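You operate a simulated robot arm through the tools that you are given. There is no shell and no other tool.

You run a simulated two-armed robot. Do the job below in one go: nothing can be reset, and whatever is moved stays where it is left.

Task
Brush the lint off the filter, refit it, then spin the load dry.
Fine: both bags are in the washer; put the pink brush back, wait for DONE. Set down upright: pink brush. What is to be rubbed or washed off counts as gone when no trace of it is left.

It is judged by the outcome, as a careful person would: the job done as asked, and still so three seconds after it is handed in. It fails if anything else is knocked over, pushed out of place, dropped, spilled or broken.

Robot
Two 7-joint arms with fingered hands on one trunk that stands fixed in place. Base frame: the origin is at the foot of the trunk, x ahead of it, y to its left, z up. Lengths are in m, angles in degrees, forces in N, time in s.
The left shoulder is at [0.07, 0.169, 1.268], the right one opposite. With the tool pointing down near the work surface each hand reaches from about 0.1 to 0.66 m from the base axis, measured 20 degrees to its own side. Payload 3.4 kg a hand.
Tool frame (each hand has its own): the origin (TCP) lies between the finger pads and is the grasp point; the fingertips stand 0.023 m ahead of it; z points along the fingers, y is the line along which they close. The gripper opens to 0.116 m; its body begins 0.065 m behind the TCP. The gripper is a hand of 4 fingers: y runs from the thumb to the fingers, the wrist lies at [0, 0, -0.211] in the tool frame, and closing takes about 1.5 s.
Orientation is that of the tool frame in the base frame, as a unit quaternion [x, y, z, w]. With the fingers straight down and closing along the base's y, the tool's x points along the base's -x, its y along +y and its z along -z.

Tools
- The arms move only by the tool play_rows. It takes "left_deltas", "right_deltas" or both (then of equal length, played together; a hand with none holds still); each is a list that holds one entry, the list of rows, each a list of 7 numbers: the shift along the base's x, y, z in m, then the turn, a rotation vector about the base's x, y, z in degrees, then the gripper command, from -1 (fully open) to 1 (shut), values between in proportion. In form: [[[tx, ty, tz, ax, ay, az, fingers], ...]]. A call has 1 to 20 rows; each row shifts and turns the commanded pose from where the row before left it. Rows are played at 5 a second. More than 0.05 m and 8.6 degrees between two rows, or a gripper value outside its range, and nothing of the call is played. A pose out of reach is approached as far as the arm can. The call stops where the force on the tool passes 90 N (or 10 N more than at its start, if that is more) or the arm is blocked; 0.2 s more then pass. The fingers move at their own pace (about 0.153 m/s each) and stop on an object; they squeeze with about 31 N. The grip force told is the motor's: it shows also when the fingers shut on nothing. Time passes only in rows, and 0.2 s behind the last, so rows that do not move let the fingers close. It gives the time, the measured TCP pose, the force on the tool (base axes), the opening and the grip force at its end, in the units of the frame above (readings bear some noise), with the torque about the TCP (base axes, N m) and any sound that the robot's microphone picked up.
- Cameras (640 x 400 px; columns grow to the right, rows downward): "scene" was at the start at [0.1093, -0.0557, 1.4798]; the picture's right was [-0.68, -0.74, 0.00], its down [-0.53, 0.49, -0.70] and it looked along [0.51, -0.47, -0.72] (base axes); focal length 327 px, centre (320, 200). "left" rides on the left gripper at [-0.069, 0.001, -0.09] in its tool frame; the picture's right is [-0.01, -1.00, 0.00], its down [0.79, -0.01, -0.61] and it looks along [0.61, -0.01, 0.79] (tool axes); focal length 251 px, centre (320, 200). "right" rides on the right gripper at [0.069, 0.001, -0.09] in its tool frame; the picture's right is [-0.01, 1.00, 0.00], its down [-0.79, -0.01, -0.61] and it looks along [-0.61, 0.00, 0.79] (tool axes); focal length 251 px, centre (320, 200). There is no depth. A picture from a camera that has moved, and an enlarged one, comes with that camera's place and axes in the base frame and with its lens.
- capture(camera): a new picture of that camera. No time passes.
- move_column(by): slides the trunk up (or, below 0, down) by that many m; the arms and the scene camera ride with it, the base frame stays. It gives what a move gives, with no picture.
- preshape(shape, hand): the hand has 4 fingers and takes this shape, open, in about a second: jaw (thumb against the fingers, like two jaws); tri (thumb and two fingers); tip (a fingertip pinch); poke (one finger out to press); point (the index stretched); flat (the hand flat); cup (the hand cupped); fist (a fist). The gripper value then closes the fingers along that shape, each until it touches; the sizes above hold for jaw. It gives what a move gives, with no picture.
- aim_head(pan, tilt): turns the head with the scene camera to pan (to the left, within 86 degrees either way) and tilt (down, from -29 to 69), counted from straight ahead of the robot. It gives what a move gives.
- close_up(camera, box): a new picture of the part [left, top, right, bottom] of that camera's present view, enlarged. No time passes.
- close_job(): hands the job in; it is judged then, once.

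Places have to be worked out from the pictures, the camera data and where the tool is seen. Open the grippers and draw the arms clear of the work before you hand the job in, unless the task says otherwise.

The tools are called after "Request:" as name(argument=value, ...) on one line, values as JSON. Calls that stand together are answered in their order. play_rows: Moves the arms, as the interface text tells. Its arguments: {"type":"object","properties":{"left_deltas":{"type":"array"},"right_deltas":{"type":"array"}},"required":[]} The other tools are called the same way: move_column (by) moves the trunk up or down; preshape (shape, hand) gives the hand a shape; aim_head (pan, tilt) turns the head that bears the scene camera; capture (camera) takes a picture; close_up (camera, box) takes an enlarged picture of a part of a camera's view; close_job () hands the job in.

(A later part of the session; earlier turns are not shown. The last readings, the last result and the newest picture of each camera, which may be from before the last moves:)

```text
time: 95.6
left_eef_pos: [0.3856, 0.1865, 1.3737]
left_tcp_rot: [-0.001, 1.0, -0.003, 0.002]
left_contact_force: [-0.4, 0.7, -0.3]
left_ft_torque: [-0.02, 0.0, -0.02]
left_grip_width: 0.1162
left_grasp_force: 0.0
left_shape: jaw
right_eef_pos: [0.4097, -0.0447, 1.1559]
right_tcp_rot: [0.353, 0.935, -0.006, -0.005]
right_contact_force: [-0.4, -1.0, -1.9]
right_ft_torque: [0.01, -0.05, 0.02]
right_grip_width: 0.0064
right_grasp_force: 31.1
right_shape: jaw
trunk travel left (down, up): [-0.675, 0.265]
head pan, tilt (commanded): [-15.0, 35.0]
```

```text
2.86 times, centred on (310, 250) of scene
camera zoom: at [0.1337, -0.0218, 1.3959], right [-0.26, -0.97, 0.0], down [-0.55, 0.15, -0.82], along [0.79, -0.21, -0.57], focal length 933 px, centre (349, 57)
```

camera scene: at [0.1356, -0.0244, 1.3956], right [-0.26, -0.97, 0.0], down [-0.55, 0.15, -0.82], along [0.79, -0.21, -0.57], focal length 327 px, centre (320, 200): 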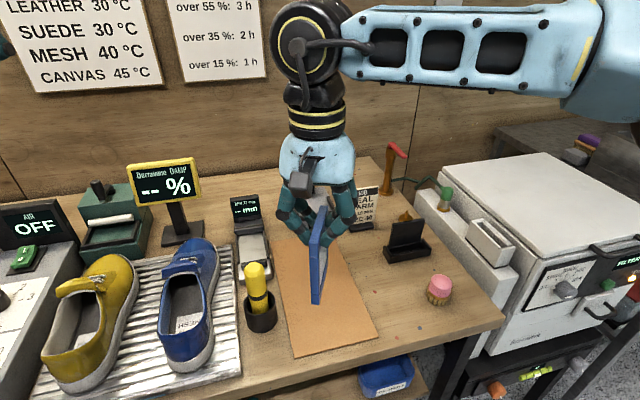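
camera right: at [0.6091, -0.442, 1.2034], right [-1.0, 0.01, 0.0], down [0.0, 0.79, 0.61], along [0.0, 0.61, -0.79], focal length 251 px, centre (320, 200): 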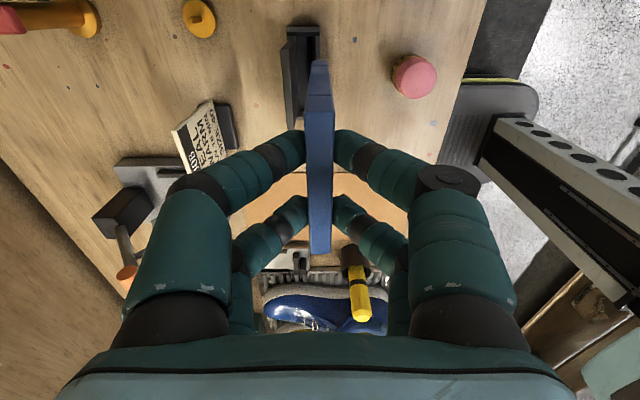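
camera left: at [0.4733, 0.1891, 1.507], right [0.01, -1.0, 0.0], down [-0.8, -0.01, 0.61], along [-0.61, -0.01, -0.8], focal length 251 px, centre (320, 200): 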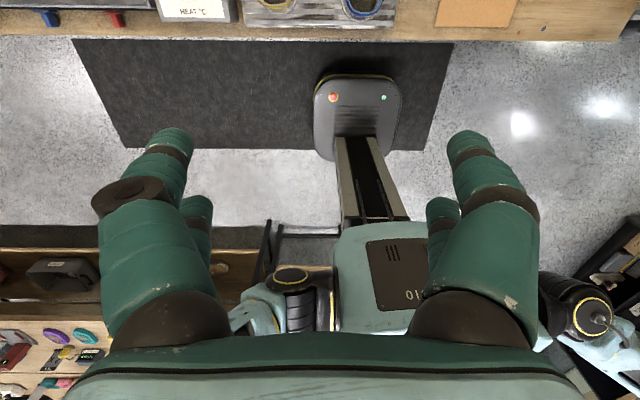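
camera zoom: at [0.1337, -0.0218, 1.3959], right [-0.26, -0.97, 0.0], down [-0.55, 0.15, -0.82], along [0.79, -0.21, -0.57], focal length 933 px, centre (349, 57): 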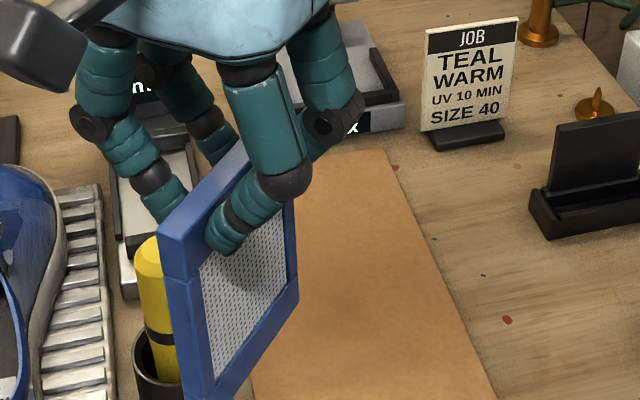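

The back of the mesh is clean too. Now I'll turn back to yaw 0, with the filter edge along x, and carry it over toward the slot at a safe height.

Request:
play_rows(right_deltas=[[[0.008, -0.03, 0, 0, 0, 8.2, 1], [0.008, -0.04, 0, 0, 0, 8.2, 1], [0.008, -0.04, 0, 0, 0, 8.2, 1], [0.008, -0.04, 0, 0, 0, 8.2, 1], [0.008, -0.04, 0, 0, 0, 8.2, 1], [0.008, -0.04, 0, 0, 0, 0, 1], [0.008, -0.04, 0, 0, 0, 0, 1], [0.008, -0.04, 0, 0, 0, 0, 1], [0.008, -0.04, 0, 0, 0, 0, 1], [0.008, -0.04, 0, 0, 0, 0, 1]]])

Request:
aim_head(pan=-50, tilt=35)

Request:
capture(camera="scene")

Request:
capture(camera="right")

```text
time: 97.8
left_eef_pos: [0.3869, 0.1822, 1.3747]
left_tcp_rot: [-0.001, 1.0, 0.0, 0.002]
left_contact_force: [0.1, -0.7, -0.9]
left_ft_torque: [0.02, 0.0, -0.04]
left_grip_width: 0.1158
left_grasp_force: 0.0
left_shape: jaw
right_eef_pos: [0.4895, -0.4398, 1.1549]
right_tcp_rot: [0.003, 1.0, -0.007, -0.004]
right_contact_force: [0.0, -0.1, -0.8]
right_ft_torque: [0.02, 0.01, 0.0]
right_grip_width: 0.0063
right_grasp_force: 31.3
right_shape: jaw
trunk travel left (down, up): [-0.675, 0.265]
head pan, tilt (commanded): [-15.0, 35.0]
```

```text
time: 98.8
left_eef_pos: [0.3872, 0.183, 1.3745]
left_tcp_rot: [-0.001, 1.0, -0.001, 0.002]
left_contact_force: [-0.8, 0.3, -0.2]
left_ft_torque: [0.04, 0.08, 0.01]
left_grip_width: 0.1158
left_grasp_force: 0.0
left_shape: jaw
right_eef_pos: [0.4891, -0.4389, 1.1563]
right_tcp_rot: [0.003, 1.0, -0.007, -0.004]
right_contact_force: [0.2, -0.6, -0.7]
right_ft_torque: [-0.01, -0.04, -0.01]
right_grip_width: 0.0063
right_grasp_force: 30.8
right_shape: jaw
trunk travel left (down, up): [-0.675, 0.265]
head pan, tilt (commanded): [-50.0, 35.0]
```

```text
taken
camera scene: at [0.1067, -0.0685, 1.3957], right [-0.77, -0.64, 0.0], down [-0.37, 0.44, -0.82], along [0.53, -0.63, -0.57], focal length 327 px, centre (320, 200)
```

scene: 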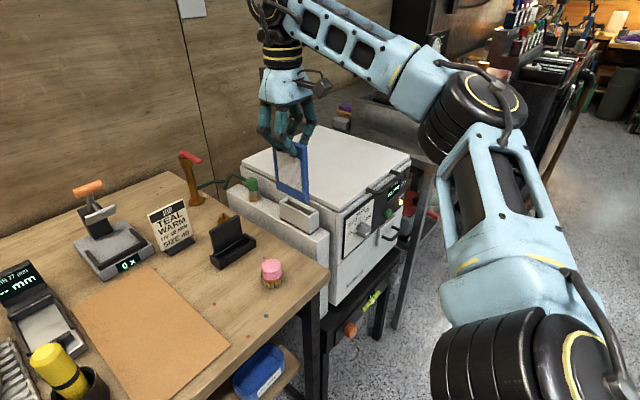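

```text
taken
camera right: at [0.4196, -0.4373, 1.2454], right [0.02, 1.0, -0.01], down [0.8, 0.0, 0.6], along [0.6, -0.02, -0.8], focal length 251 px, centre (320, 200)
```

right: 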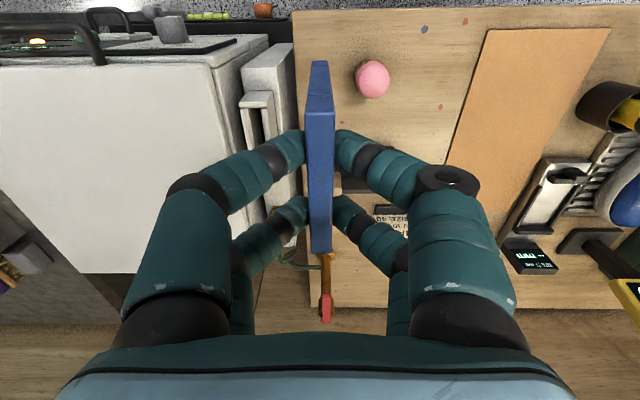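

I'll zoom in on the held filter and the slot to refine the slot's position and check that the filter hangs square.

Request:
close_up(camera="scene", box=[220, 90, 360, 260])

Request:
close_up(camera="right", box=[220, 30, 360, 270])

```text
2.35 times, centred on (290, 175) of scene
camera zoom: at [0.1067, -0.0685, 1.3957], right [-0.77, -0.64, 0.0], down [-0.37, 0.44, -0.82], along [0.53, -0.63, -0.57], focal length 769 px, centre (391, 259)
```

zoom: 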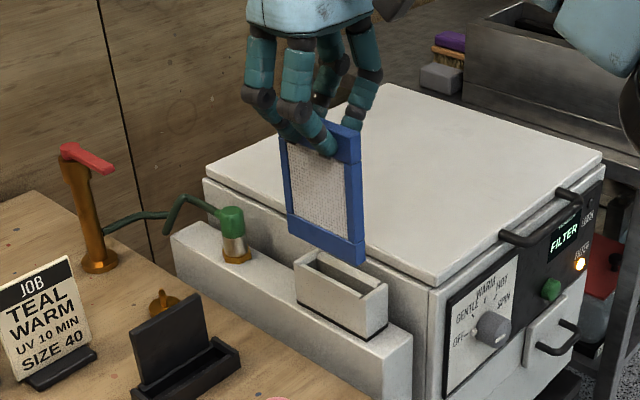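

```text
1.67 times, centred on (290, 150) of right
camera zoom: at [0.4196, -0.4373, 1.2454], right [0.02, 1.0, -0.01], down [0.8, 0.0, 0.6], along [0.6, -0.02, -0.8], focal length 419 px, centre (370, 283)
```

zoom: 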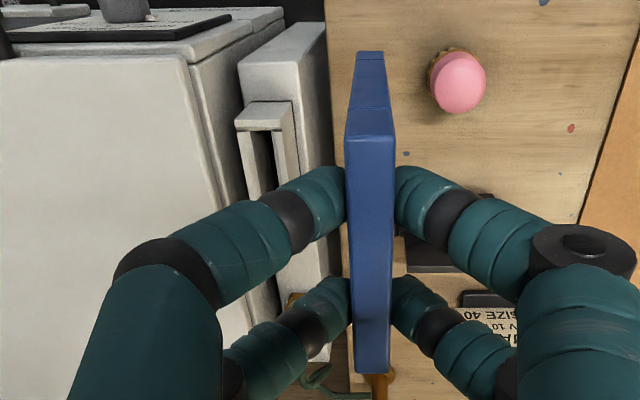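

The slot opening is about y -0.534 to -0.515 with its rim near z 0.93. It lies about 6 mm beyond straight-down reach, so I'll raise the trunk 5 cm to level the shoulder with the wrist. A 3° hand tilt also helps reach, and it cancels the filter's slight tilt in the grip.

Request:
move_column(by=0.05)

Request:
play_rows(right_deltas=[[[0.005, -0.02, -0.01, 0.8, -3.5, 0.34, 1], [0.005, -0.03, -0.01, 0, 0, 0, 1], [0.005, -0.03, -0.01, 0, 0, 0, 1], [0.005, -0.006, -0.01, 0, 0, 0, 1], [0, 0, -0.01, 0, 0, 0, 1]]])

Request:
capture(camera="right")

Request:
capture(camera="scene")

```text
time: 99.7
left_eef_pos: [0.3871, 0.1836, 1.4228]
left_tcp_rot: [-0.001, 1.0, -0.001, 0.002]
left_contact_force: [1.0, 0.1, -1.0]
left_ft_torque: [-0.02, -0.04, 0.04]
left_grip_width: 0.1159
left_grasp_force: 0.1
left_shape: jaw
right_eef_pos: [0.4892, -0.4388, 1.2061]
right_tcp_rot: [0.004, 1.0, -0.007, -0.004]
right_contact_force: [0.2, -1.2, -0.5]
right_ft_torque: [-0.02, -0.01, -0.01]
right_grip_width: 0.0063
right_grasp_force: 31.0
right_shape: jaw
trunk travel left (down, up): [-0.725, 0.215]
head pan, tilt (commanded): [-50.0, 35.0]
```

```text
time: 100.9
left_eef_pos: [0.3878, 0.1828, 1.4232]
left_tcp_rot: [-0.001, 1.0, -0.001, 0.001]
left_contact_force: [-0.6, -0.3, 0.2]
left_ft_torque: [0.03, 0.01, -0.01]
left_grip_width: 0.1158
left_grasp_force: 0.1
left_shape: jaw
right_eef_pos: [0.5096, -0.5246, 1.1547]
right_tcp_rot: [0.0, 1.0, 0.0, 0.028]
right_contact_force: [-0.1, -0.5, -0.2]
right_ft_torque: [-0.02, 0.0, -0.01]
right_grip_width: 0.006
right_grasp_force: 31.8
right_shape: jaw
trunk travel left (down, up): [-0.725, 0.215]
head pan, tilt (commanded): [-50.0, 35.0]
```

```text
taken
camera right: at [0.4347, -0.525, 1.2404], right [0.01, 1.0, 0.0], down [0.76, -0.01, 0.65], along [0.65, -0.01, -0.76], focal length 251 px, centre (320, 200)
```

right: 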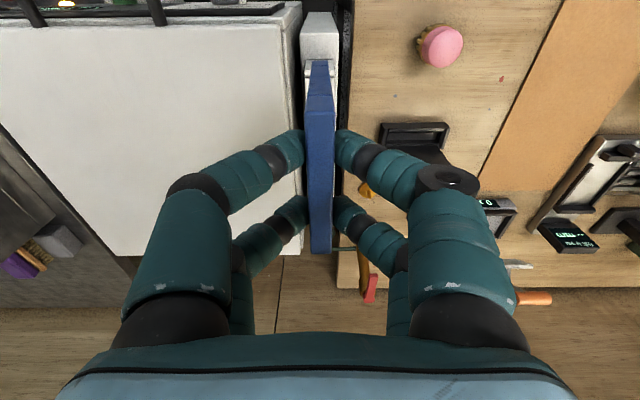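

```text
taken
camera scene: at [0.1066, -0.0688, 1.4457], right [-0.77, -0.64, 0.0], down [-0.37, 0.44, -0.82], along [0.53, -0.63, -0.57], focal length 327 px, centre (320, 200)
```

scene: 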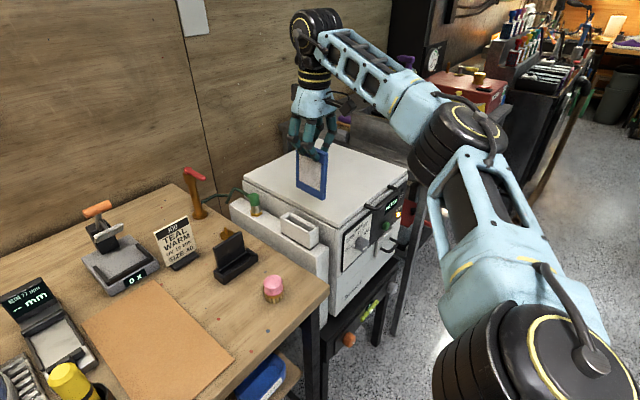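

I'll zoom in on the hand camera to see the filter's bottom edge against the slot.

Request:
close_up(camera="right", box=[270, 0, 380, 130])

Request:
close_up(camera="scene", box=[230, 130, 370, 280])

```text
3.08 times, centred on (325, 65) of right
camera zoom: at [0.4347, -0.525, 1.2404], right [0.01, 1.0, 0.0], down [0.76, -0.01, 0.65], along [0.65, -0.01, -0.76], focal length 774 px, centre (305, 615)
```

zoom: 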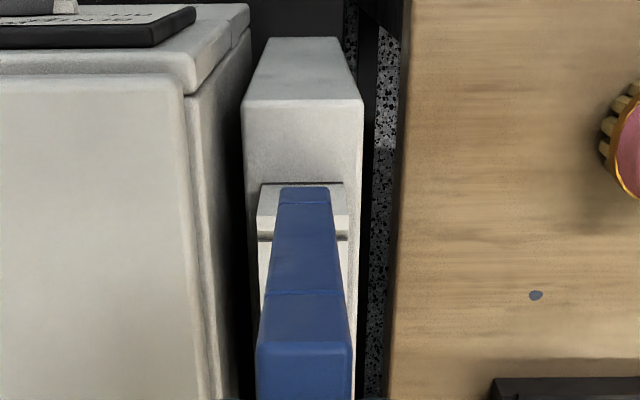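

```text
2.67 times, centred on (300, 205) of scene
camera zoom: at [0.1066, -0.0688, 1.4457], right [-0.77, -0.64, 0.0], down [-0.37, 0.44, -0.82], along [0.53, -0.63, -0.57], focal length 871 px, centre (373, 187)
```

zoom: 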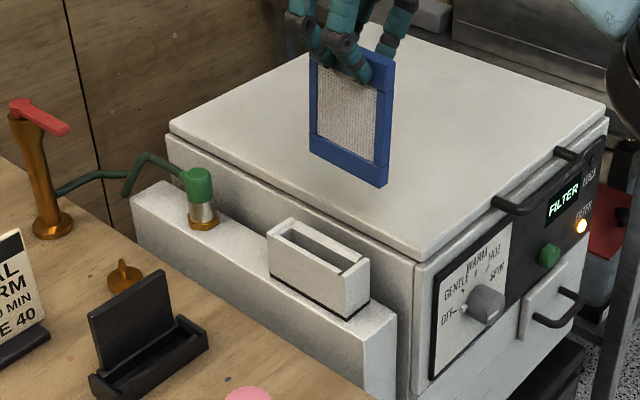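

Laterally the filter is within about 1 mm of the slot centre. I'll zoom on the slot rim to pin its inner ends along x.

Request:
close_up(camera="scene", box=[270, 195, 330, 260])

Request:
close_up(camera="scene", box=[280, 135, 340, 210])

```text
6.15 times, centred on (300, 228) of scene
camera zoom: at [0.1066, -0.0688, 1.4457], right [-0.77, -0.64, 0.0], down [-0.37, 0.44, -0.82], along [0.53, -0.63, -0.57], focal length 2010 px, centre (443, 31)
```

zoom: 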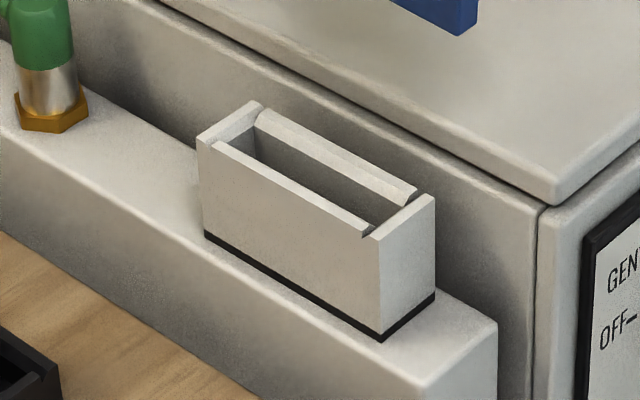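

```text
5.33 times, centred on (310, 172) of scene
camera zoom: at [0.1066, -0.0688, 1.4457], right [-0.77, -0.64, 0.0], down [-0.37, 0.44, -0.82], along [0.53, -0.63, -0.57], focal length 1742 px, centre (373, 347)
```

zoom: 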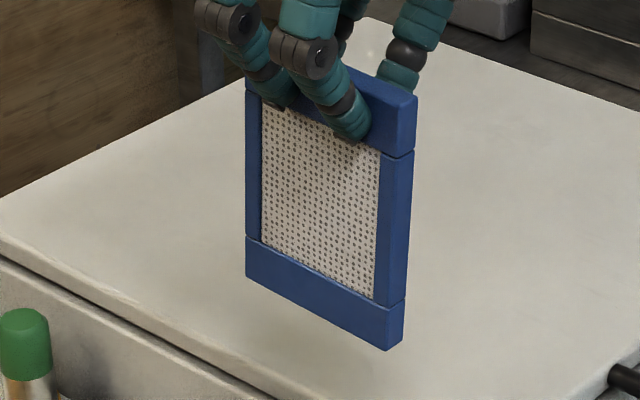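

The slot's inner length is about 0.519–0.6065 in x, centred at 0.563. The filter body is about 0.079 wide and 0.011 thick, with its centre roughly 6–7 mm ahead of the TCP. I'll move to TCP [0.5566, -0.5255] with the bottom edge about 2.5 cm above the rim.

Request:
play_rows(right_deltas=[[[0.012, -0.001, -0.02, 0, 0, 0, 1], [0.012, 0, -0.02, 0, 0, 0, 1], [0.012, 0, -0.02, 0, 0, 0, 1], [0.011, 0, -0.015, 0, 0, 0, 1], [0, 0, -0.01, 0, 0, 0, 1], [0, 0, 0, 0, 0, 0, 1]]])

Request:
close_up(camera="right", box=[250, 0, 390, 130])

Request:
close_up(camera="scene", box=[260, 140, 350, 260])

```text
time: 102.3
left_eef_pos: [0.3868, 0.1838, 1.4242]
left_tcp_rot: [-0.001, 1.0, -0.001, 0.002]
left_contact_force: [-0.4, -0.3, -0.4]
left_ft_torque: [0.0, -0.02, 0.01]
left_grip_width: 0.1158
left_grasp_force: 0.0
left_shape: jaw
right_eef_pos: [0.5543, -0.5258, 1.0727]
right_tcp_rot: [0.001, 1.0, -0.001, 0.028]
right_contact_force: [0.3, 1.3, -0.8]
right_ft_torque: [0.0, 0.04, -0.01]
right_grip_width: 0.0064
right_grasp_force: 30.9
right_shape: jaw
trunk travel left (down, up): [-0.725, 0.215]
head pan, tilt (commanded): [-50.0, 35.0]
```

```text
3.08 times, centred on (320, 65) of right
camera zoom: at [0.4813, -0.5258, 1.1565], right [0.01, 1.0, 0.0], down [0.76, -0.01, 0.65], along [0.65, -0.01, -0.76], focal length 774 px, centre (320, 615)
```

zoom: 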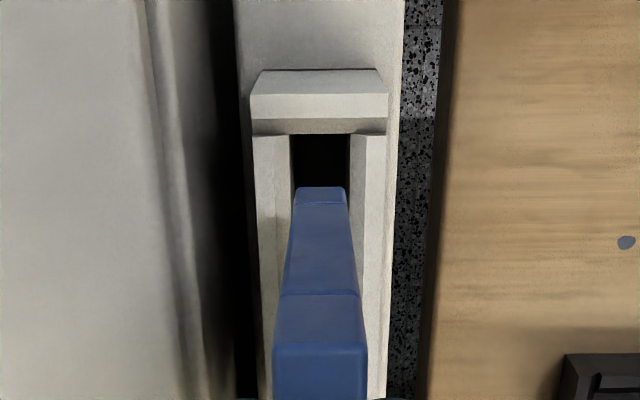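

```text
3.33 times, centred on (305, 200) of scene
camera zoom: at [0.1063, -0.0686, 1.4457], right [-0.77, -0.64, 0.0], down [-0.37, 0.44, -0.82], along [0.53, -0.63, -0.57], focal length 1089 px, centre (370, 200)
```

zoom: 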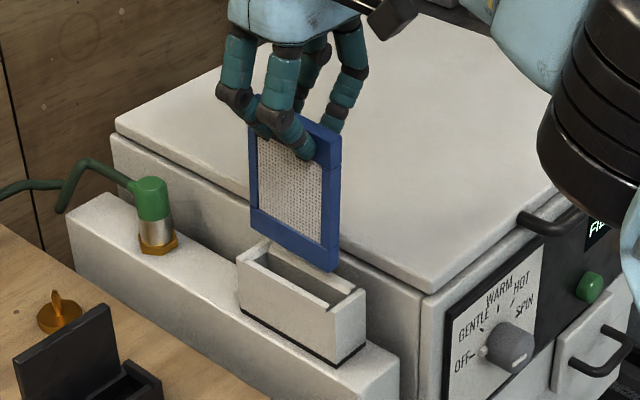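

Alignment is very good: the filter's lower edge is centred over the slot throat, with about 5 mm clearance at each end. I'll lower it straight down in stages while watching the force.

Request:
play_rows(right_deltas=[[[0, 0, -0.01, 0, 0, 0, 1], [0, 0, -0.01, 0, 0, 0, 1], [0, 0, -0.01, 0, 0, 0, 1], [0, 0, -0.005, 0, 0, 0, 1]]])

Request:
close_up(camera="right", box=[250, 0, 390, 130])

Request:
close_up(camera="scene", box=[260, 140, 350, 260])

```text
time: 103.3
left_eef_pos: [0.3899, 0.1826, 1.4231]
left_tcp_rot: [-0.001, 1.0, 0.001, 0.002]
left_contact_force: [-0.4, 0.4, 0.0]
left_ft_torque: [0.03, 0.0, 0.05]
left_grip_width: 0.116
left_grasp_force: 0.1
left_shape: jaw
right_eef_pos: [0.5566, -0.5262, 1.0361]
right_tcp_rot: [0.001, 1.0, 0.0, 0.027]
right_contact_force: [-2.2, -0.8, -0.1]
right_ft_torque: [-0.02, 0.31, 0.02]
right_grip_width: 0.0064
right_grasp_force: 30.7
right_shape: jaw
trunk travel left (down, up): [-0.725, 0.215]
head pan, tilt (commanded): [-50.0, 35.0]
```

```text
3.08 times, centred on (320, 65) of right
camera zoom: at [0.4813, -0.5262, 1.1206], right [0.01, 1.0, 0.0], down [0.76, -0.01, 0.65], along [0.65, -0.01, -0.76], focal length 774 px, centre (320, 615)
```

zoom: 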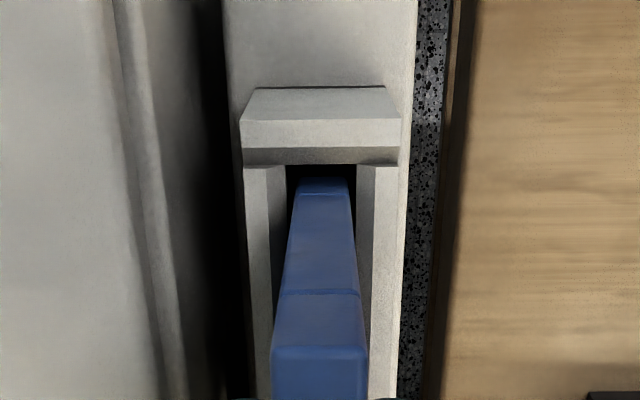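

```text
3.33 times, centred on (305, 200) of scene
camera zoom: at [0.1073, -0.0693, 1.4455], right [-0.77, -0.64, 0.0], down [-0.37, 0.44, -0.82], along [0.53, -0.63, -0.57], focal length 1089 px, centre (370, 200)
```

zoom: 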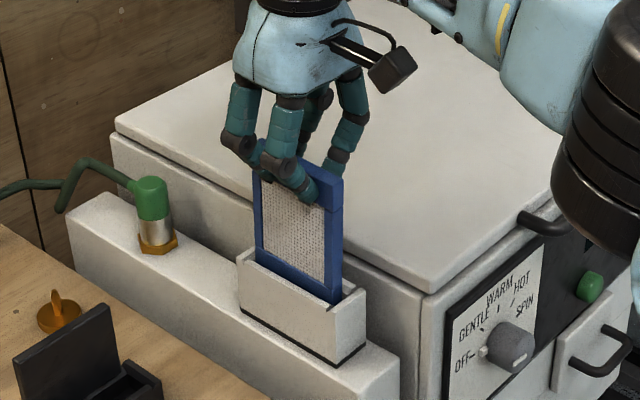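

The filter has entered the slot, and a small -x force shows that it's brushing the far end. I'll shift 3 mm back toward me and continue down.

Request:
play_rows(right_deltas=[[[-0.003, 0, 0, 0, 0, 0, 1], [0, 0, -0.007, 0, 0.5, 0, 1], [0, 0, -0.007, 0, 0.5, 0, 1], [0, 0, -0.006, 0, 0, 0, 1]]])

Request:
close_up(camera="scene", box=[260, 140, 350, 260])

Request:
close_up(camera="right", box=[250, 0, 390, 130])

```text
time: 104.3
left_eef_pos: [0.3863, 0.1842, 1.4236]
left_tcp_rot: [-0.001, 1.0, -0.001, 0.002]
left_contact_force: [-0.3, -0.2, -0.2]
left_ft_torque: [0.01, 0.02, 0.0]
left_grip_width: 0.1157
left_grasp_force: 0.1
left_shape: jaw
right_eef_pos: [0.5536, -0.5247, 1.0161]
right_tcp_rot: [0.001, 1.0, 0.0, 0.018]
right_contact_force: [0.1, 0.5, -0.2]
right_ft_torque: [0.01, -0.01, 0.0]
right_grip_width: 0.0062
right_grasp_force: 30.9
right_shape: jaw
trunk travel left (down, up): [-0.725, 0.215]
head pan, tilt (commanded): [-50.0, 35.0]
```

```text
3.33 times, centred on (305, 200) of scene
camera zoom: at [0.1065, -0.0686, 1.4457], right [-0.77, -0.64, 0.0], down [-0.37, 0.44, -0.82], along [0.53, -0.63, -0.57], focal length 1089 px, centre (370, 200)
```

zoom: 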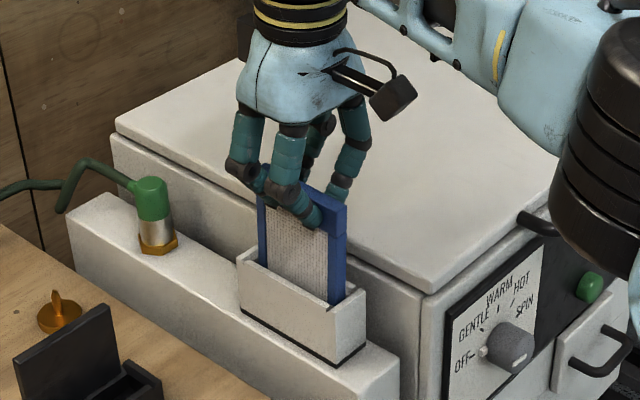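

```text
3.08 times, centred on (320, 65) of right
camera zoom: at [0.4797, -0.5256, 1.1019], right [0.01, 1.0, 0.0], down [0.77, -0.01, 0.64], along [0.64, -0.01, -0.77], focal length 774 px, centre (320, 615)
```

zoom: 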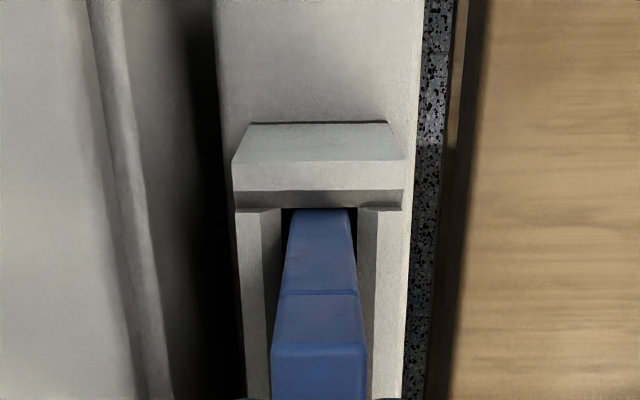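

No force now and the filter is centred in the throat. I'll continue down another 4.5 cm in two stages.

Request:
play_rows(right_deltas=[[[0, 0, -0.008, 0, 0, 0, 1], [0, 0, -0.008, 0, 0, 0, 1], [0, 0, -0.008, 0, 0, 0, 1]]])

Request:
play_rows(right_deltas=[[[0, 0, -0.007, 0, 0, 0, 1], [0, 0, -0.007, 0, 0, 0, 1], [0, 0, -0.007, 0, 0, 0, 1]]])

Request:
close_up(camera="scene", box=[260, 150, 350, 270])

Request:
close_up(camera="right", box=[250, 40, 390, 170])

```text
time: 105.1
left_eef_pos: [0.3839, 0.1909, 1.4245]
left_tcp_rot: [-0.001, 1.0, -0.002, 0.002]
left_contact_force: [-0.3, 0.6, -0.3]
left_ft_torque: [0.0, -0.01, -0.01]
left_grip_width: 0.1159
left_grasp_force: 0.0
left_shape: jaw
right_eef_pos: [0.554, -0.5211, 0.9981]
right_tcp_rot: [0.0, 1.0, -0.002, 0.023]
right_contact_force: [10.7, -3.6, 30.9]
right_ft_torque: [-0.2, -0.02, 0.05]
right_grip_width: 0.007
right_grasp_force: 30.7
right_shape: jaw
trunk travel left (down, up): [-0.725, 0.215]
head pan, tilt (commanded): [-50.0, 35.0]
```

```text
time: 105.7
left_eef_pos: [0.3819, 0.1893, 1.4249]
left_tcp_rot: [0.0, 1.0, -0.002, 0.003]
left_contact_force: [0.5, -0.3, 0.8]
left_ft_torque: [0.02, 0.0, 0.01]
left_grip_width: 0.1159
left_grasp_force: 0.0
left_shape: jaw
right_eef_pos: [0.5562, -0.5234, 0.9958]
right_tcp_rot: [0.001, 0.999, -0.001, 0.036]
right_contact_force: [10.1, -3.6, 53.4]
right_ft_torque: [-0.02, 0.55, 0.0]
right_grip_width: 0.0115
right_grasp_force: 30.9
right_shape: jaw
trunk travel left (down, up): [-0.725, 0.215]
head pan, tilt (commanded): [-50.0, 35.0]
stopped in row 2 (right hand): the force on the tool passed its limit at 97 N (the readings are from after the stop); the commanded pose is now the measured one
```

```text
3.33 times, centred on (305, 210) of scene
camera zoom: at [0.101, -0.063, 1.4464], right [-0.77, -0.64, 0.0], down [-0.37, 0.44, -0.82], along [0.53, -0.63, -0.57], focal length 1089 px, centre (370, 167)
```

zoom: 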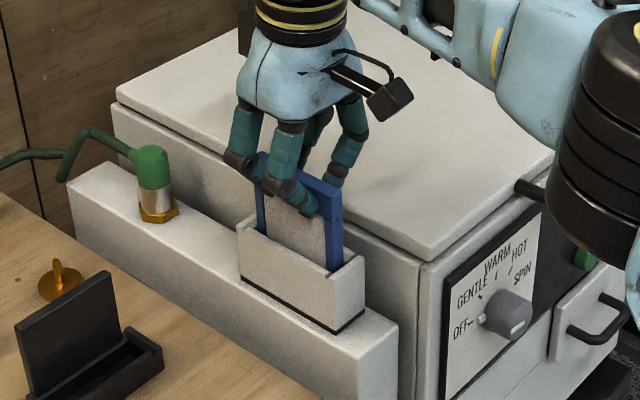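

```text
3.08 times, centred on (320, 105) of right
camera zoom: at [0.4791, -0.5233, 1.0793], right [0.01, 1.0, 0.0], down [0.75, -0.01, 0.66], along [0.66, -0.01, -0.75], focal length 774 px, centre (320, 492)
```

zoom: 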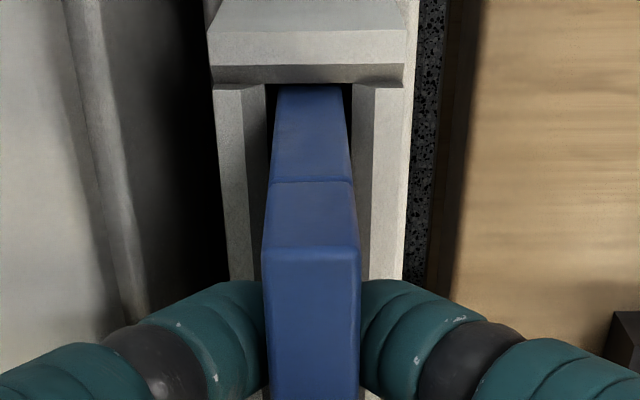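

The filter met something solid at bottom height z ≈ 0.886 and the force climbed to 53 N, so I'll relieve the pressure at once by easing up a few millimetres. Then I'll look.

Request:
play_rows(right_deltas=[[[0, 0, 0.002, 0, 0, 0, 1], [0, 0, 0.001, 0, 0, 0, 1], [0, 0, 0, 0, 0, 0, 1]]])

Request:
capture(camera="scene")

Request:
close_up(camera="scene", box=[270, 170, 340, 260])

Request:
capture(camera="right")

```text
time: 106.5
left_eef_pos: [0.3825, 0.191, 1.4241]
left_tcp_rot: [-0.001, 1.0, -0.004, 0.004]
left_contact_force: [-0.2, -0.6, -0.2]
left_ft_torque: [-0.02, 0.01, -0.02]
left_grip_width: 0.1158
left_grasp_force: 0.1
left_shape: jaw
right_eef_pos: [0.5547, -0.5217, 0.9967]
right_tcp_rot: [-0.001, 1.0, -0.003, 0.031]
right_contact_force: [11.7, -1.1, 46.7]
right_ft_torque: [-0.18, 0.3, 0.01]
right_grip_width: 0.0116
right_grasp_force: 31.1
right_shape: jaw
trunk travel left (down, up): [-0.725, 0.215]
head pan, tilt (commanded): [-50.0, 35.0]
```

```text
taken
camera scene: at [0.1016, -0.0604, 1.4465], right [-0.77, -0.64, 0.0], down [-0.37, 0.43, -0.82], along [0.53, -0.63, -0.57], focal length 327 px, centre (320, 200)
```

scene: 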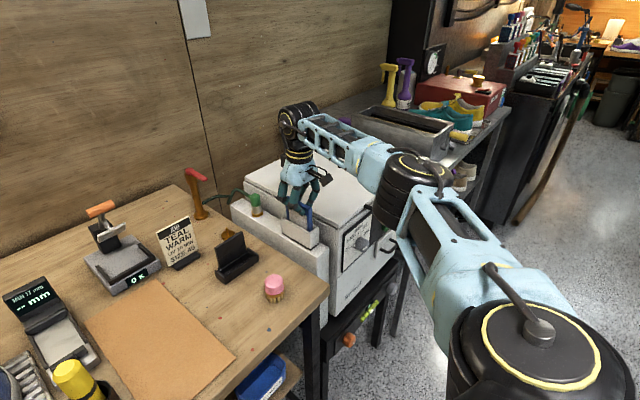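

```text
4.44 times, centred on (305, 215) of scene
camera zoom: at [0.1016, -0.0604, 1.4465], right [-0.77, -0.64, 0.0], down [-0.37, 0.43, -0.82], along [0.53, -0.63, -0.57], focal length 1452 px, centre (387, 133)
```

zoom: 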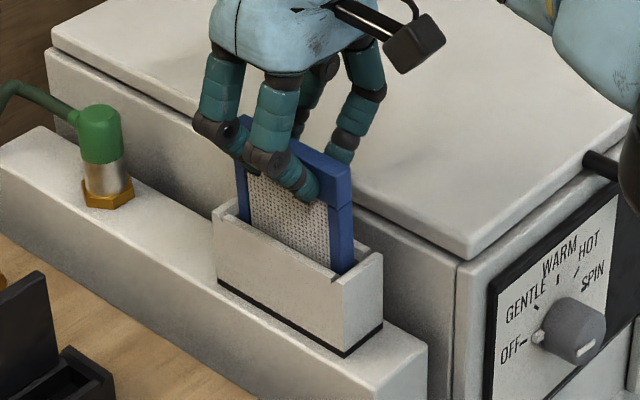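

```text
taken
camera right: at [0.4791, -0.5208, 1.0804], right [0.01, 1.0, -0.01], down [0.76, 0.0, 0.66], along [0.66, -0.01, -0.76], focal length 251 px, centre (320, 200)
```

right: 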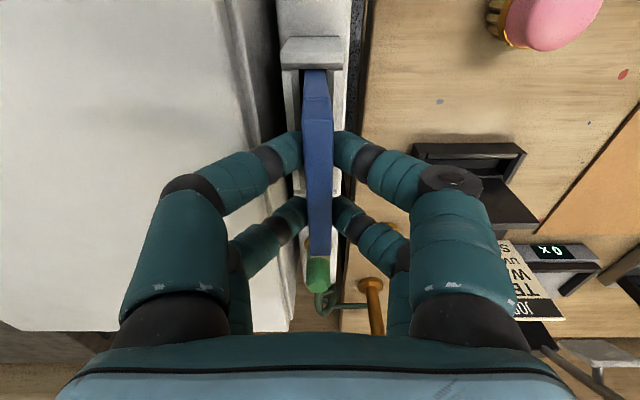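

Still 47 N because the robot's body is flexing; I'll ease up further until the force is gone.

Request:
play_rows(right_deltas=[[[0, 0, 0.003, 0, 0, 0, 1], [0, 0, 0.003, 0, 0, 0, 1], [0, 0, 0, 0, 0, 0, 1]]])

Request:
close_up(camera="scene", box=[270, 170, 340, 260])

```text
time: 107.3
left_eef_pos: [0.3859, 0.187, 1.423]
left_tcp_rot: [-0.001, 1.0, -0.001, 0.002]
left_contact_force: [0.2, -0.6, -0.1]
left_ft_torque: [-0.01, -0.01, -0.04]
left_grip_width: 0.1159
left_grasp_force: 0.1
left_shape: jaw
right_eef_pos: [0.5543, -0.5245, 0.9972]
right_tcp_rot: [0.001, 1.0, -0.001, 0.027]
right_contact_force: [4.0, 0.3, 18.6]
right_ft_torque: [0.08, 0.19, -0.01]
right_grip_width: 0.0106
right_grasp_force: 30.8
right_shape: jaw
trunk travel left (down, up): [-0.725, 0.215]
head pan, tilt (commanded): [-50.0, 35.0]
```

```text
4.44 times, centred on (305, 215) of scene
camera zoom: at [0.1042, -0.0651, 1.4458], right [-0.77, -0.64, 0.0], down [-0.37, 0.44, -0.82], along [0.53, -0.63, -0.57], focal length 1452 px, centre (387, 133)
```

zoom: 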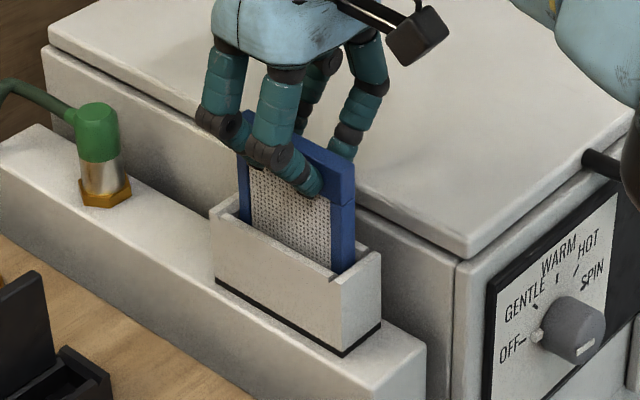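

The filter now sits near the slot's near end, so it may have caught there. I'll ease up until free, re-centre about 3 mm forward, and try again gently.

Request:
play_rows(right_deltas=[[[0, 0, 0.003, 0, 0, 0, 1], [0, 0, 0.003, 0, 0, 0, 1], [0, 0, 0, 0, 0, 0, 1]]])

Request:
close_up(camera="right", box=[250, 30, 390, 160])

Request:
close_up(camera="scene", box=[275, 180, 335, 255])

```text
time: 108.1
left_eef_pos: [0.387, 0.1845, 1.4223]
left_tcp_rot: [-0.001, 1.0, 0.0, 0.001]
left_contact_force: [-0.4, 0.4, 0.0]
left_ft_torque: [0.01, -0.01, 0.01]
left_grip_width: 0.1158
left_grasp_force: 0.0
left_shape: jaw
right_eef_pos: [0.5556, -0.5261, 1.002]
right_tcp_rot: [0.002, 1.0, 0.0, 0.027]
right_contact_force: [-1.1, -0.4, -1.1]
right_ft_torque: [0.0, 0.11, 0.02]
right_grip_width: 0.009
right_grasp_force: 31.2
right_shape: jaw
trunk travel left (down, up): [-0.725, 0.215]
head pan, tilt (commanded): [-50.0, 35.0]
```

```text
3.08 times, centred on (320, 95) of right
camera zoom: at [0.4812, -0.5268, 1.0862], right [0.01, 1.0, 0.0], down [0.76, -0.01, 0.65], along [0.65, -0.01, -0.76], focal length 774 px, centre (320, 523)
```

zoom: 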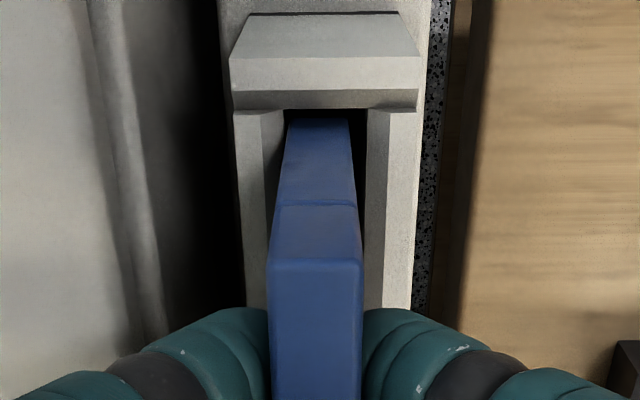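

```text
5.33 times, centred on (305, 218) of scene
camera zoom: at [0.106, -0.0682, 1.4457], right [-0.77, -0.64, 0.0], down [-0.37, 0.44, -0.82], along [0.53, -0.63, -0.57], focal length 1742 px, centre (400, 107)
```

zoom: 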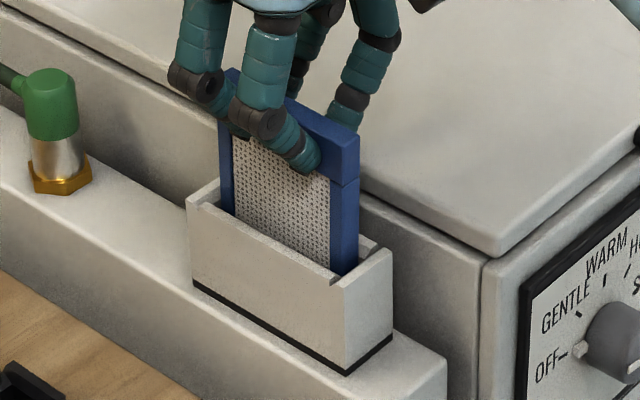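

Free now at z = 1.002. I'll shift 1.5 mm in +y to centre it in the throat, then lower in 1–2 mm steps to see whether the stop is really the slot's floor.

Request:
play_rows(right_deltas=[[[0, 0.0015, 0, 0, 0, 0, 1], [0, 0, -0.001, 0, 0, 0, 1], [0, 0, 0, 0, 0, 0, 1]]])

Request:
play_rows(right_deltas=[[[0, 0, -0.0015, 0, 0, 0, 1], [0, 0, 0, 0, 0, 0, 1]]])

Request:
play_rows(right_deltas=[[[0, 0, -0.0015, 0, 0, 0, 1], [0, 0, 0, 0, 0, 0, 1]]])

```text
time: 108.9
left_eef_pos: [0.3867, 0.1832, 1.423]
left_tcp_rot: [0.0, 1.0, -0.001, 0.002]
left_contact_force: [0.1, -0.8, 0.0]
left_ft_torque: [0.0, 0.0, 0.01]
left_grip_width: 0.116
left_grasp_force: 0.0
left_shape: jaw
right_eef_pos: [0.5568, -0.5248, 1.0005]
right_tcp_rot: [0.001, 1.0, 0.0, 0.028]
right_contact_force: [-2.6, -0.4, 0.3]
right_ft_torque: [-0.06, 0.21, -0.03]
right_grip_width: 0.0087
right_grasp_force: 30.9
right_shape: jaw
trunk travel left (down, up): [-0.725, 0.215]
head pan, tilt (commanded): [-50.0, 35.0]
```

```text
time: 109.5
left_eef_pos: [0.3865, 0.1835, 1.4238]
left_tcp_rot: [-0.001, 1.0, -0.001, 0.001]
left_contact_force: [-0.6, -0.2, 0.1]
left_ft_torque: [0.01, -0.01, -0.01]
left_grip_width: 0.116
left_grasp_force: 0.1
left_shape: jaw
right_eef_pos: [0.556, -0.524, 0.9992]
right_tcp_rot: [0.001, 1.0, 0.0, 0.028]
right_contact_force: [-1.1, 0.2, -0.3]
right_ft_torque: [-0.01, 0.18, 0.0]
right_grip_width: 0.0087
right_grasp_force: 31.2
right_shape: jaw
trunk travel left (down, up): [-0.725, 0.215]
head pan, tilt (commanded): [-50.0, 35.0]
```

```text
time: 110.1
left_eef_pos: [0.3876, 0.1854, 1.4234]
left_tcp_rot: [-0.001, 1.0, -0.001, 0.001]
left_contact_force: [0.0, 0.1, -0.5]
left_ft_torque: [-0.01, -0.02, -0.01]
left_grip_width: 0.1162
left_grasp_force: 0.1
left_shape: jaw
right_eef_pos: [0.5564, -0.524, 0.999]
right_tcp_rot: [0.002, 1.0, 0.001, 0.028]
right_contact_force: [-0.6, -0.4, 5.7]
right_ft_torque: [-0.02, 0.16, 0.01]
right_grip_width: 0.0091
right_grasp_force: 30.5
right_shape: jaw
trunk travel left (down, up): [-0.725, 0.215]
head pan, tilt (commanded): [-50.0, 35.0]
```

Contact recurs at the same height, with a light sideways load, so the slot may narrow there. I'll look closely at the filter's tilt relative to the slot.

Request:
close_up(camera="scene", box=[288, 195, 328, 245])

Request:
close_up(camera="right", box=[280, 40, 360, 140])

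```text
8.00 times, centred on (308, 220) of scene
camera zoom: at [0.1058, -0.0677, 1.4459], right [-0.77, -0.64, 0.0], down [-0.37, 0.44, -0.82], along [0.53, -0.63, -0.57], focal length 2614 px, centre (416, 40)
```

zoom: 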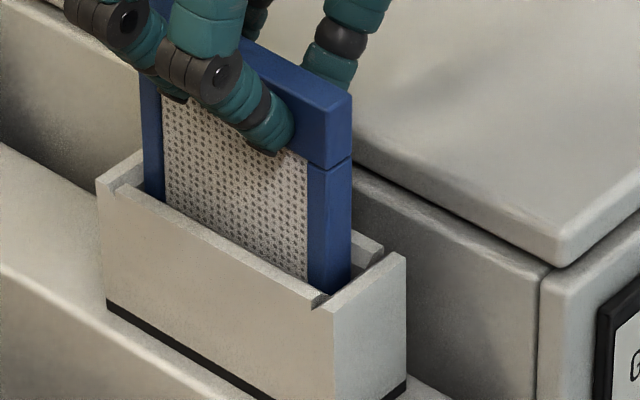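

```text
4.00 times, centred on (320, 90) of right
camera zoom: at [0.4811, -0.5246, 1.083], right [0.01, 1.0, 0.0], down [0.76, -0.01, 0.65], along [0.65, -0.01, -0.76], focal length 1006 px, centre (320, 640)
```

zoom: 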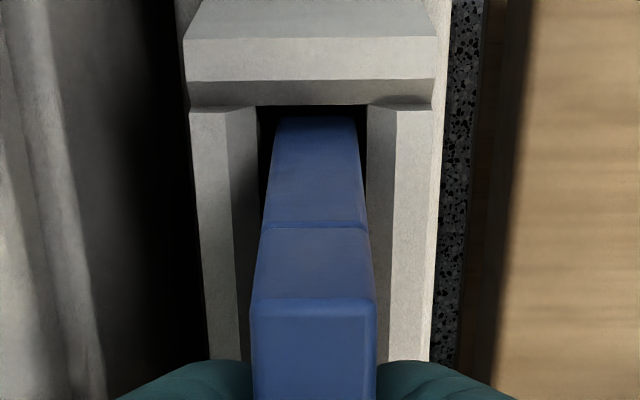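

The stop at bottom z ≈ 0.886 coincides with the top of the slot's black base plate, and it repeats with the filter centred. So this is the slot floor and the filter is fully down. I'll relieve the contact and open the fingers slightly to let it settle.

Request:
play_rows(right_deltas=[[[0, 0, 0.001, 0, 0, 0, 0.95], [0, 0, 0, 0, 0, 0, 0.9], [0, 0, 0, 0, 0, 0, 0.8], [0, 0, 0, 0, 0, 0, 0.7], [0, 0, 0, 0, 0, 0, 0.6], [0, 0, 0, 0, 0, 0, 0.5], [0, 0, 0, 0, 0, 0, 0.4], [0, 0, 0, 0, 0, 0, 0.4]]])

Request:
capture(camera="right")

Request:
close_up(camera="scene", box=[275, 170, 345, 260])

```text
time: 111.9
left_eef_pos: [0.3873, 0.1838, 1.423]
left_tcp_rot: [-0.001, 1.0, -0.002, 0.001]
left_contact_force: [-0.4, -0.6, -0.1]
left_ft_torque: [-0.02, 0.0, 0.02]
left_grip_width: 0.1158
left_grasp_force: 0.1
left_shape: jaw
right_eef_pos: [0.5563, -0.5249, 0.9988]
right_tcp_rot: [0.001, 1.0, 0.0, 0.028]
right_contact_force: [-1.0, -0.3, -0.1]
right_ft_torque: [-0.03, 0.01, -0.01]
right_grip_width: 0.0343
right_grasp_force: 0.0
right_shape: jaw
trunk travel left (down, up): [-0.725, 0.215]
head pan, tilt (commanded): [-50.0, 35.0]
```

```text
taken
camera right: at [0.4813, -0.5254, 1.0832], right [0.01, 1.0, 0.0], down [0.76, -0.01, 0.65], along [0.65, -0.01, -0.76], focal length 251 px, centre (320, 200)
```

right: 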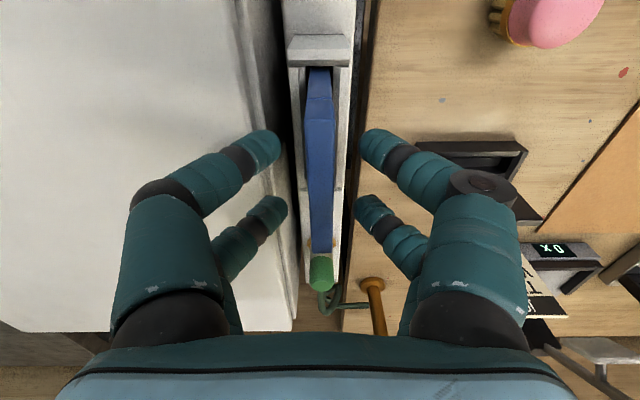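

```text
4.44 times, centred on (310, 215) of scene
camera zoom: at [0.1065, -0.0684, 1.4457], right [-0.77, -0.64, 0.0], down [-0.37, 0.44, -0.82], along [0.53, -0.63, -0.57], focal length 1452 px, centre (364, 133)
```

zoom: 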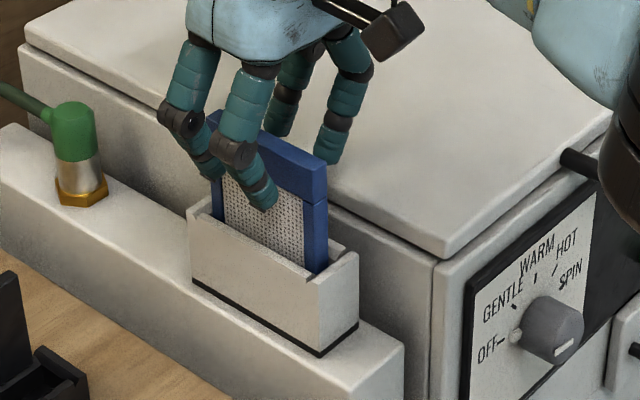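

The filter is released and stands in the slot. I'll raise the hand straight up clear of it and look again.

Request:
play_rows(right_deltas=[[[0, 0, 0.01, 0, 0, 0, 0.3], [0, 0, 0.02, 0, 0, 0, 0.3], [0, 0, 0.02, 0, 0, 0, 0.3], [-0.01, 0, 0.02, 0, 0, 0, 0.3], [-0.02, 0, 0.02, 0, 0, 0, 0.3]]])

Request:
capture(camera="right")

Request:
close_up(camera="scene", box=[275, 170, 345, 260])

```text
time: 113.1
left_eef_pos: [0.3853, 0.1834, 1.4235]
left_tcp_rot: [-0.001, 1.0, -0.001, 0.002]
left_contact_force: [-0.5, -0.3, 0.9]
left_ft_torque: [-0.03, -0.03, 0.01]
left_grip_width: 0.1161
left_grasp_force: 0.1
left_shape: jaw
right_eef_pos: [0.5255, -0.5258, 1.0897]
right_tcp_rot: [0.001, 1.0, 0.0, 0.029]
right_contact_force: [1.1, 0.3, -0.1]
right_ft_torque: [0.01, 0.02, 0.03]
right_grip_width: 0.0404
right_grasp_force: 0.1
right_shape: jaw
trunk travel left (down, up): [-0.725, 0.215]
head pan, tilt (commanded): [-50.0, 35.0]
```

```text
taken
camera right: at [0.4501, -0.5257, 1.1747], right [0.01, 1.0, 0.0], down [0.76, -0.01, 0.65], along [0.65, -0.01, -0.76], focal length 251 px, centre (320, 200)
```

right: 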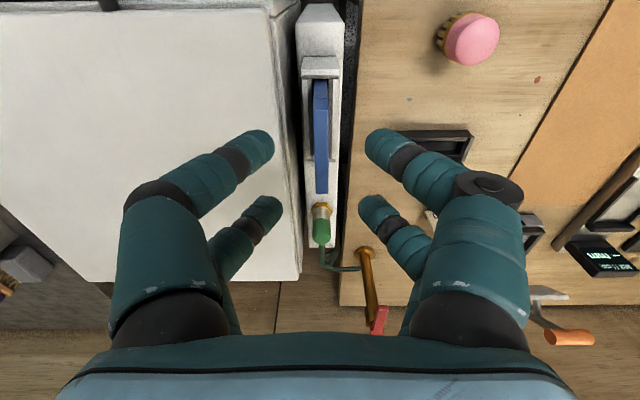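

```text
4.44 times, centred on (310, 215) of scene
camera zoom: at [0.1048, -0.0688, 1.4458], right [-0.77, -0.64, 0.0], down [-0.37, 0.44, -0.82], along [0.53, -0.63, -0.57], focal length 1452 px, centre (364, 133)
```

zoom: 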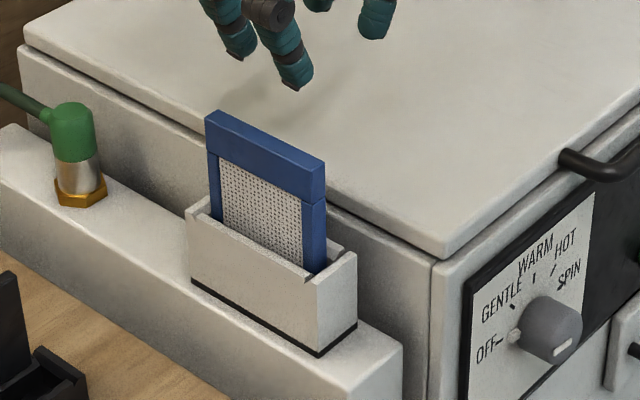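

The filter now stands upright in its slot. I'll check whether the washer's FILTER warning has gone out.

Request:
capture(camera="scene")

Request:
close_up(camera="right", box=[270, 0, 370, 230])

```text
taken
camera scene: at [0.1048, -0.0688, 1.4458], right [-0.77, -0.64, 0.0], down [-0.37, 0.44, -0.82], along [0.53, -0.63, -0.57], focal length 327 px, centre (320, 200)
```

scene: 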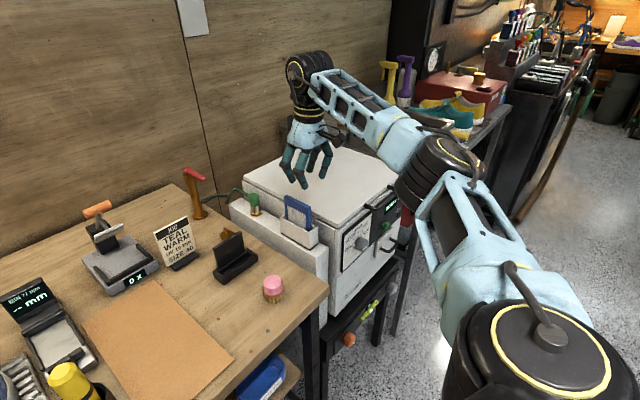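

```text
1.74 times, centred on (320, 115) of right
camera zoom: at [0.4501, -0.5257, 1.1747], right [0.01, 1.0, 0.0], down [0.76, -0.01, 0.65], along [0.65, -0.01, -0.76], focal length 437 px, centre (320, 348)
```

zoom: 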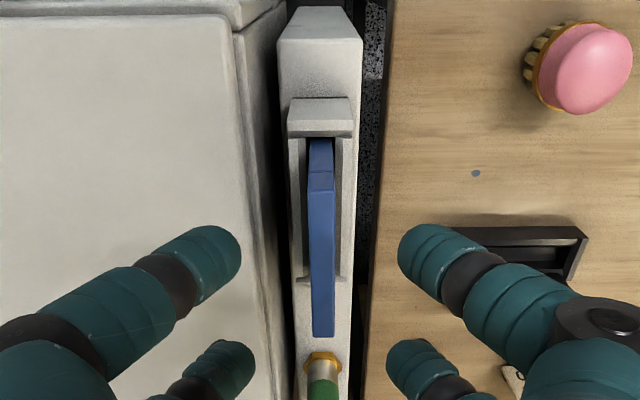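

Request:
close_up(camera="scene", box=[330, 170, 430, 290])

```text
3.33 times, centred on (380, 230) of scene
camera zoom: at [0.1048, -0.0688, 1.4458], right [-0.77, -0.64, 0.0], down [-0.37, 0.44, -0.82], along [0.53, -0.63, -0.57], focal length 1089 px, centre (120, 100)
```

zoom: 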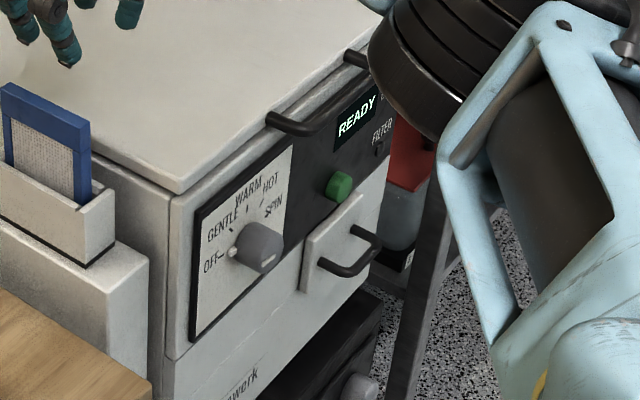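

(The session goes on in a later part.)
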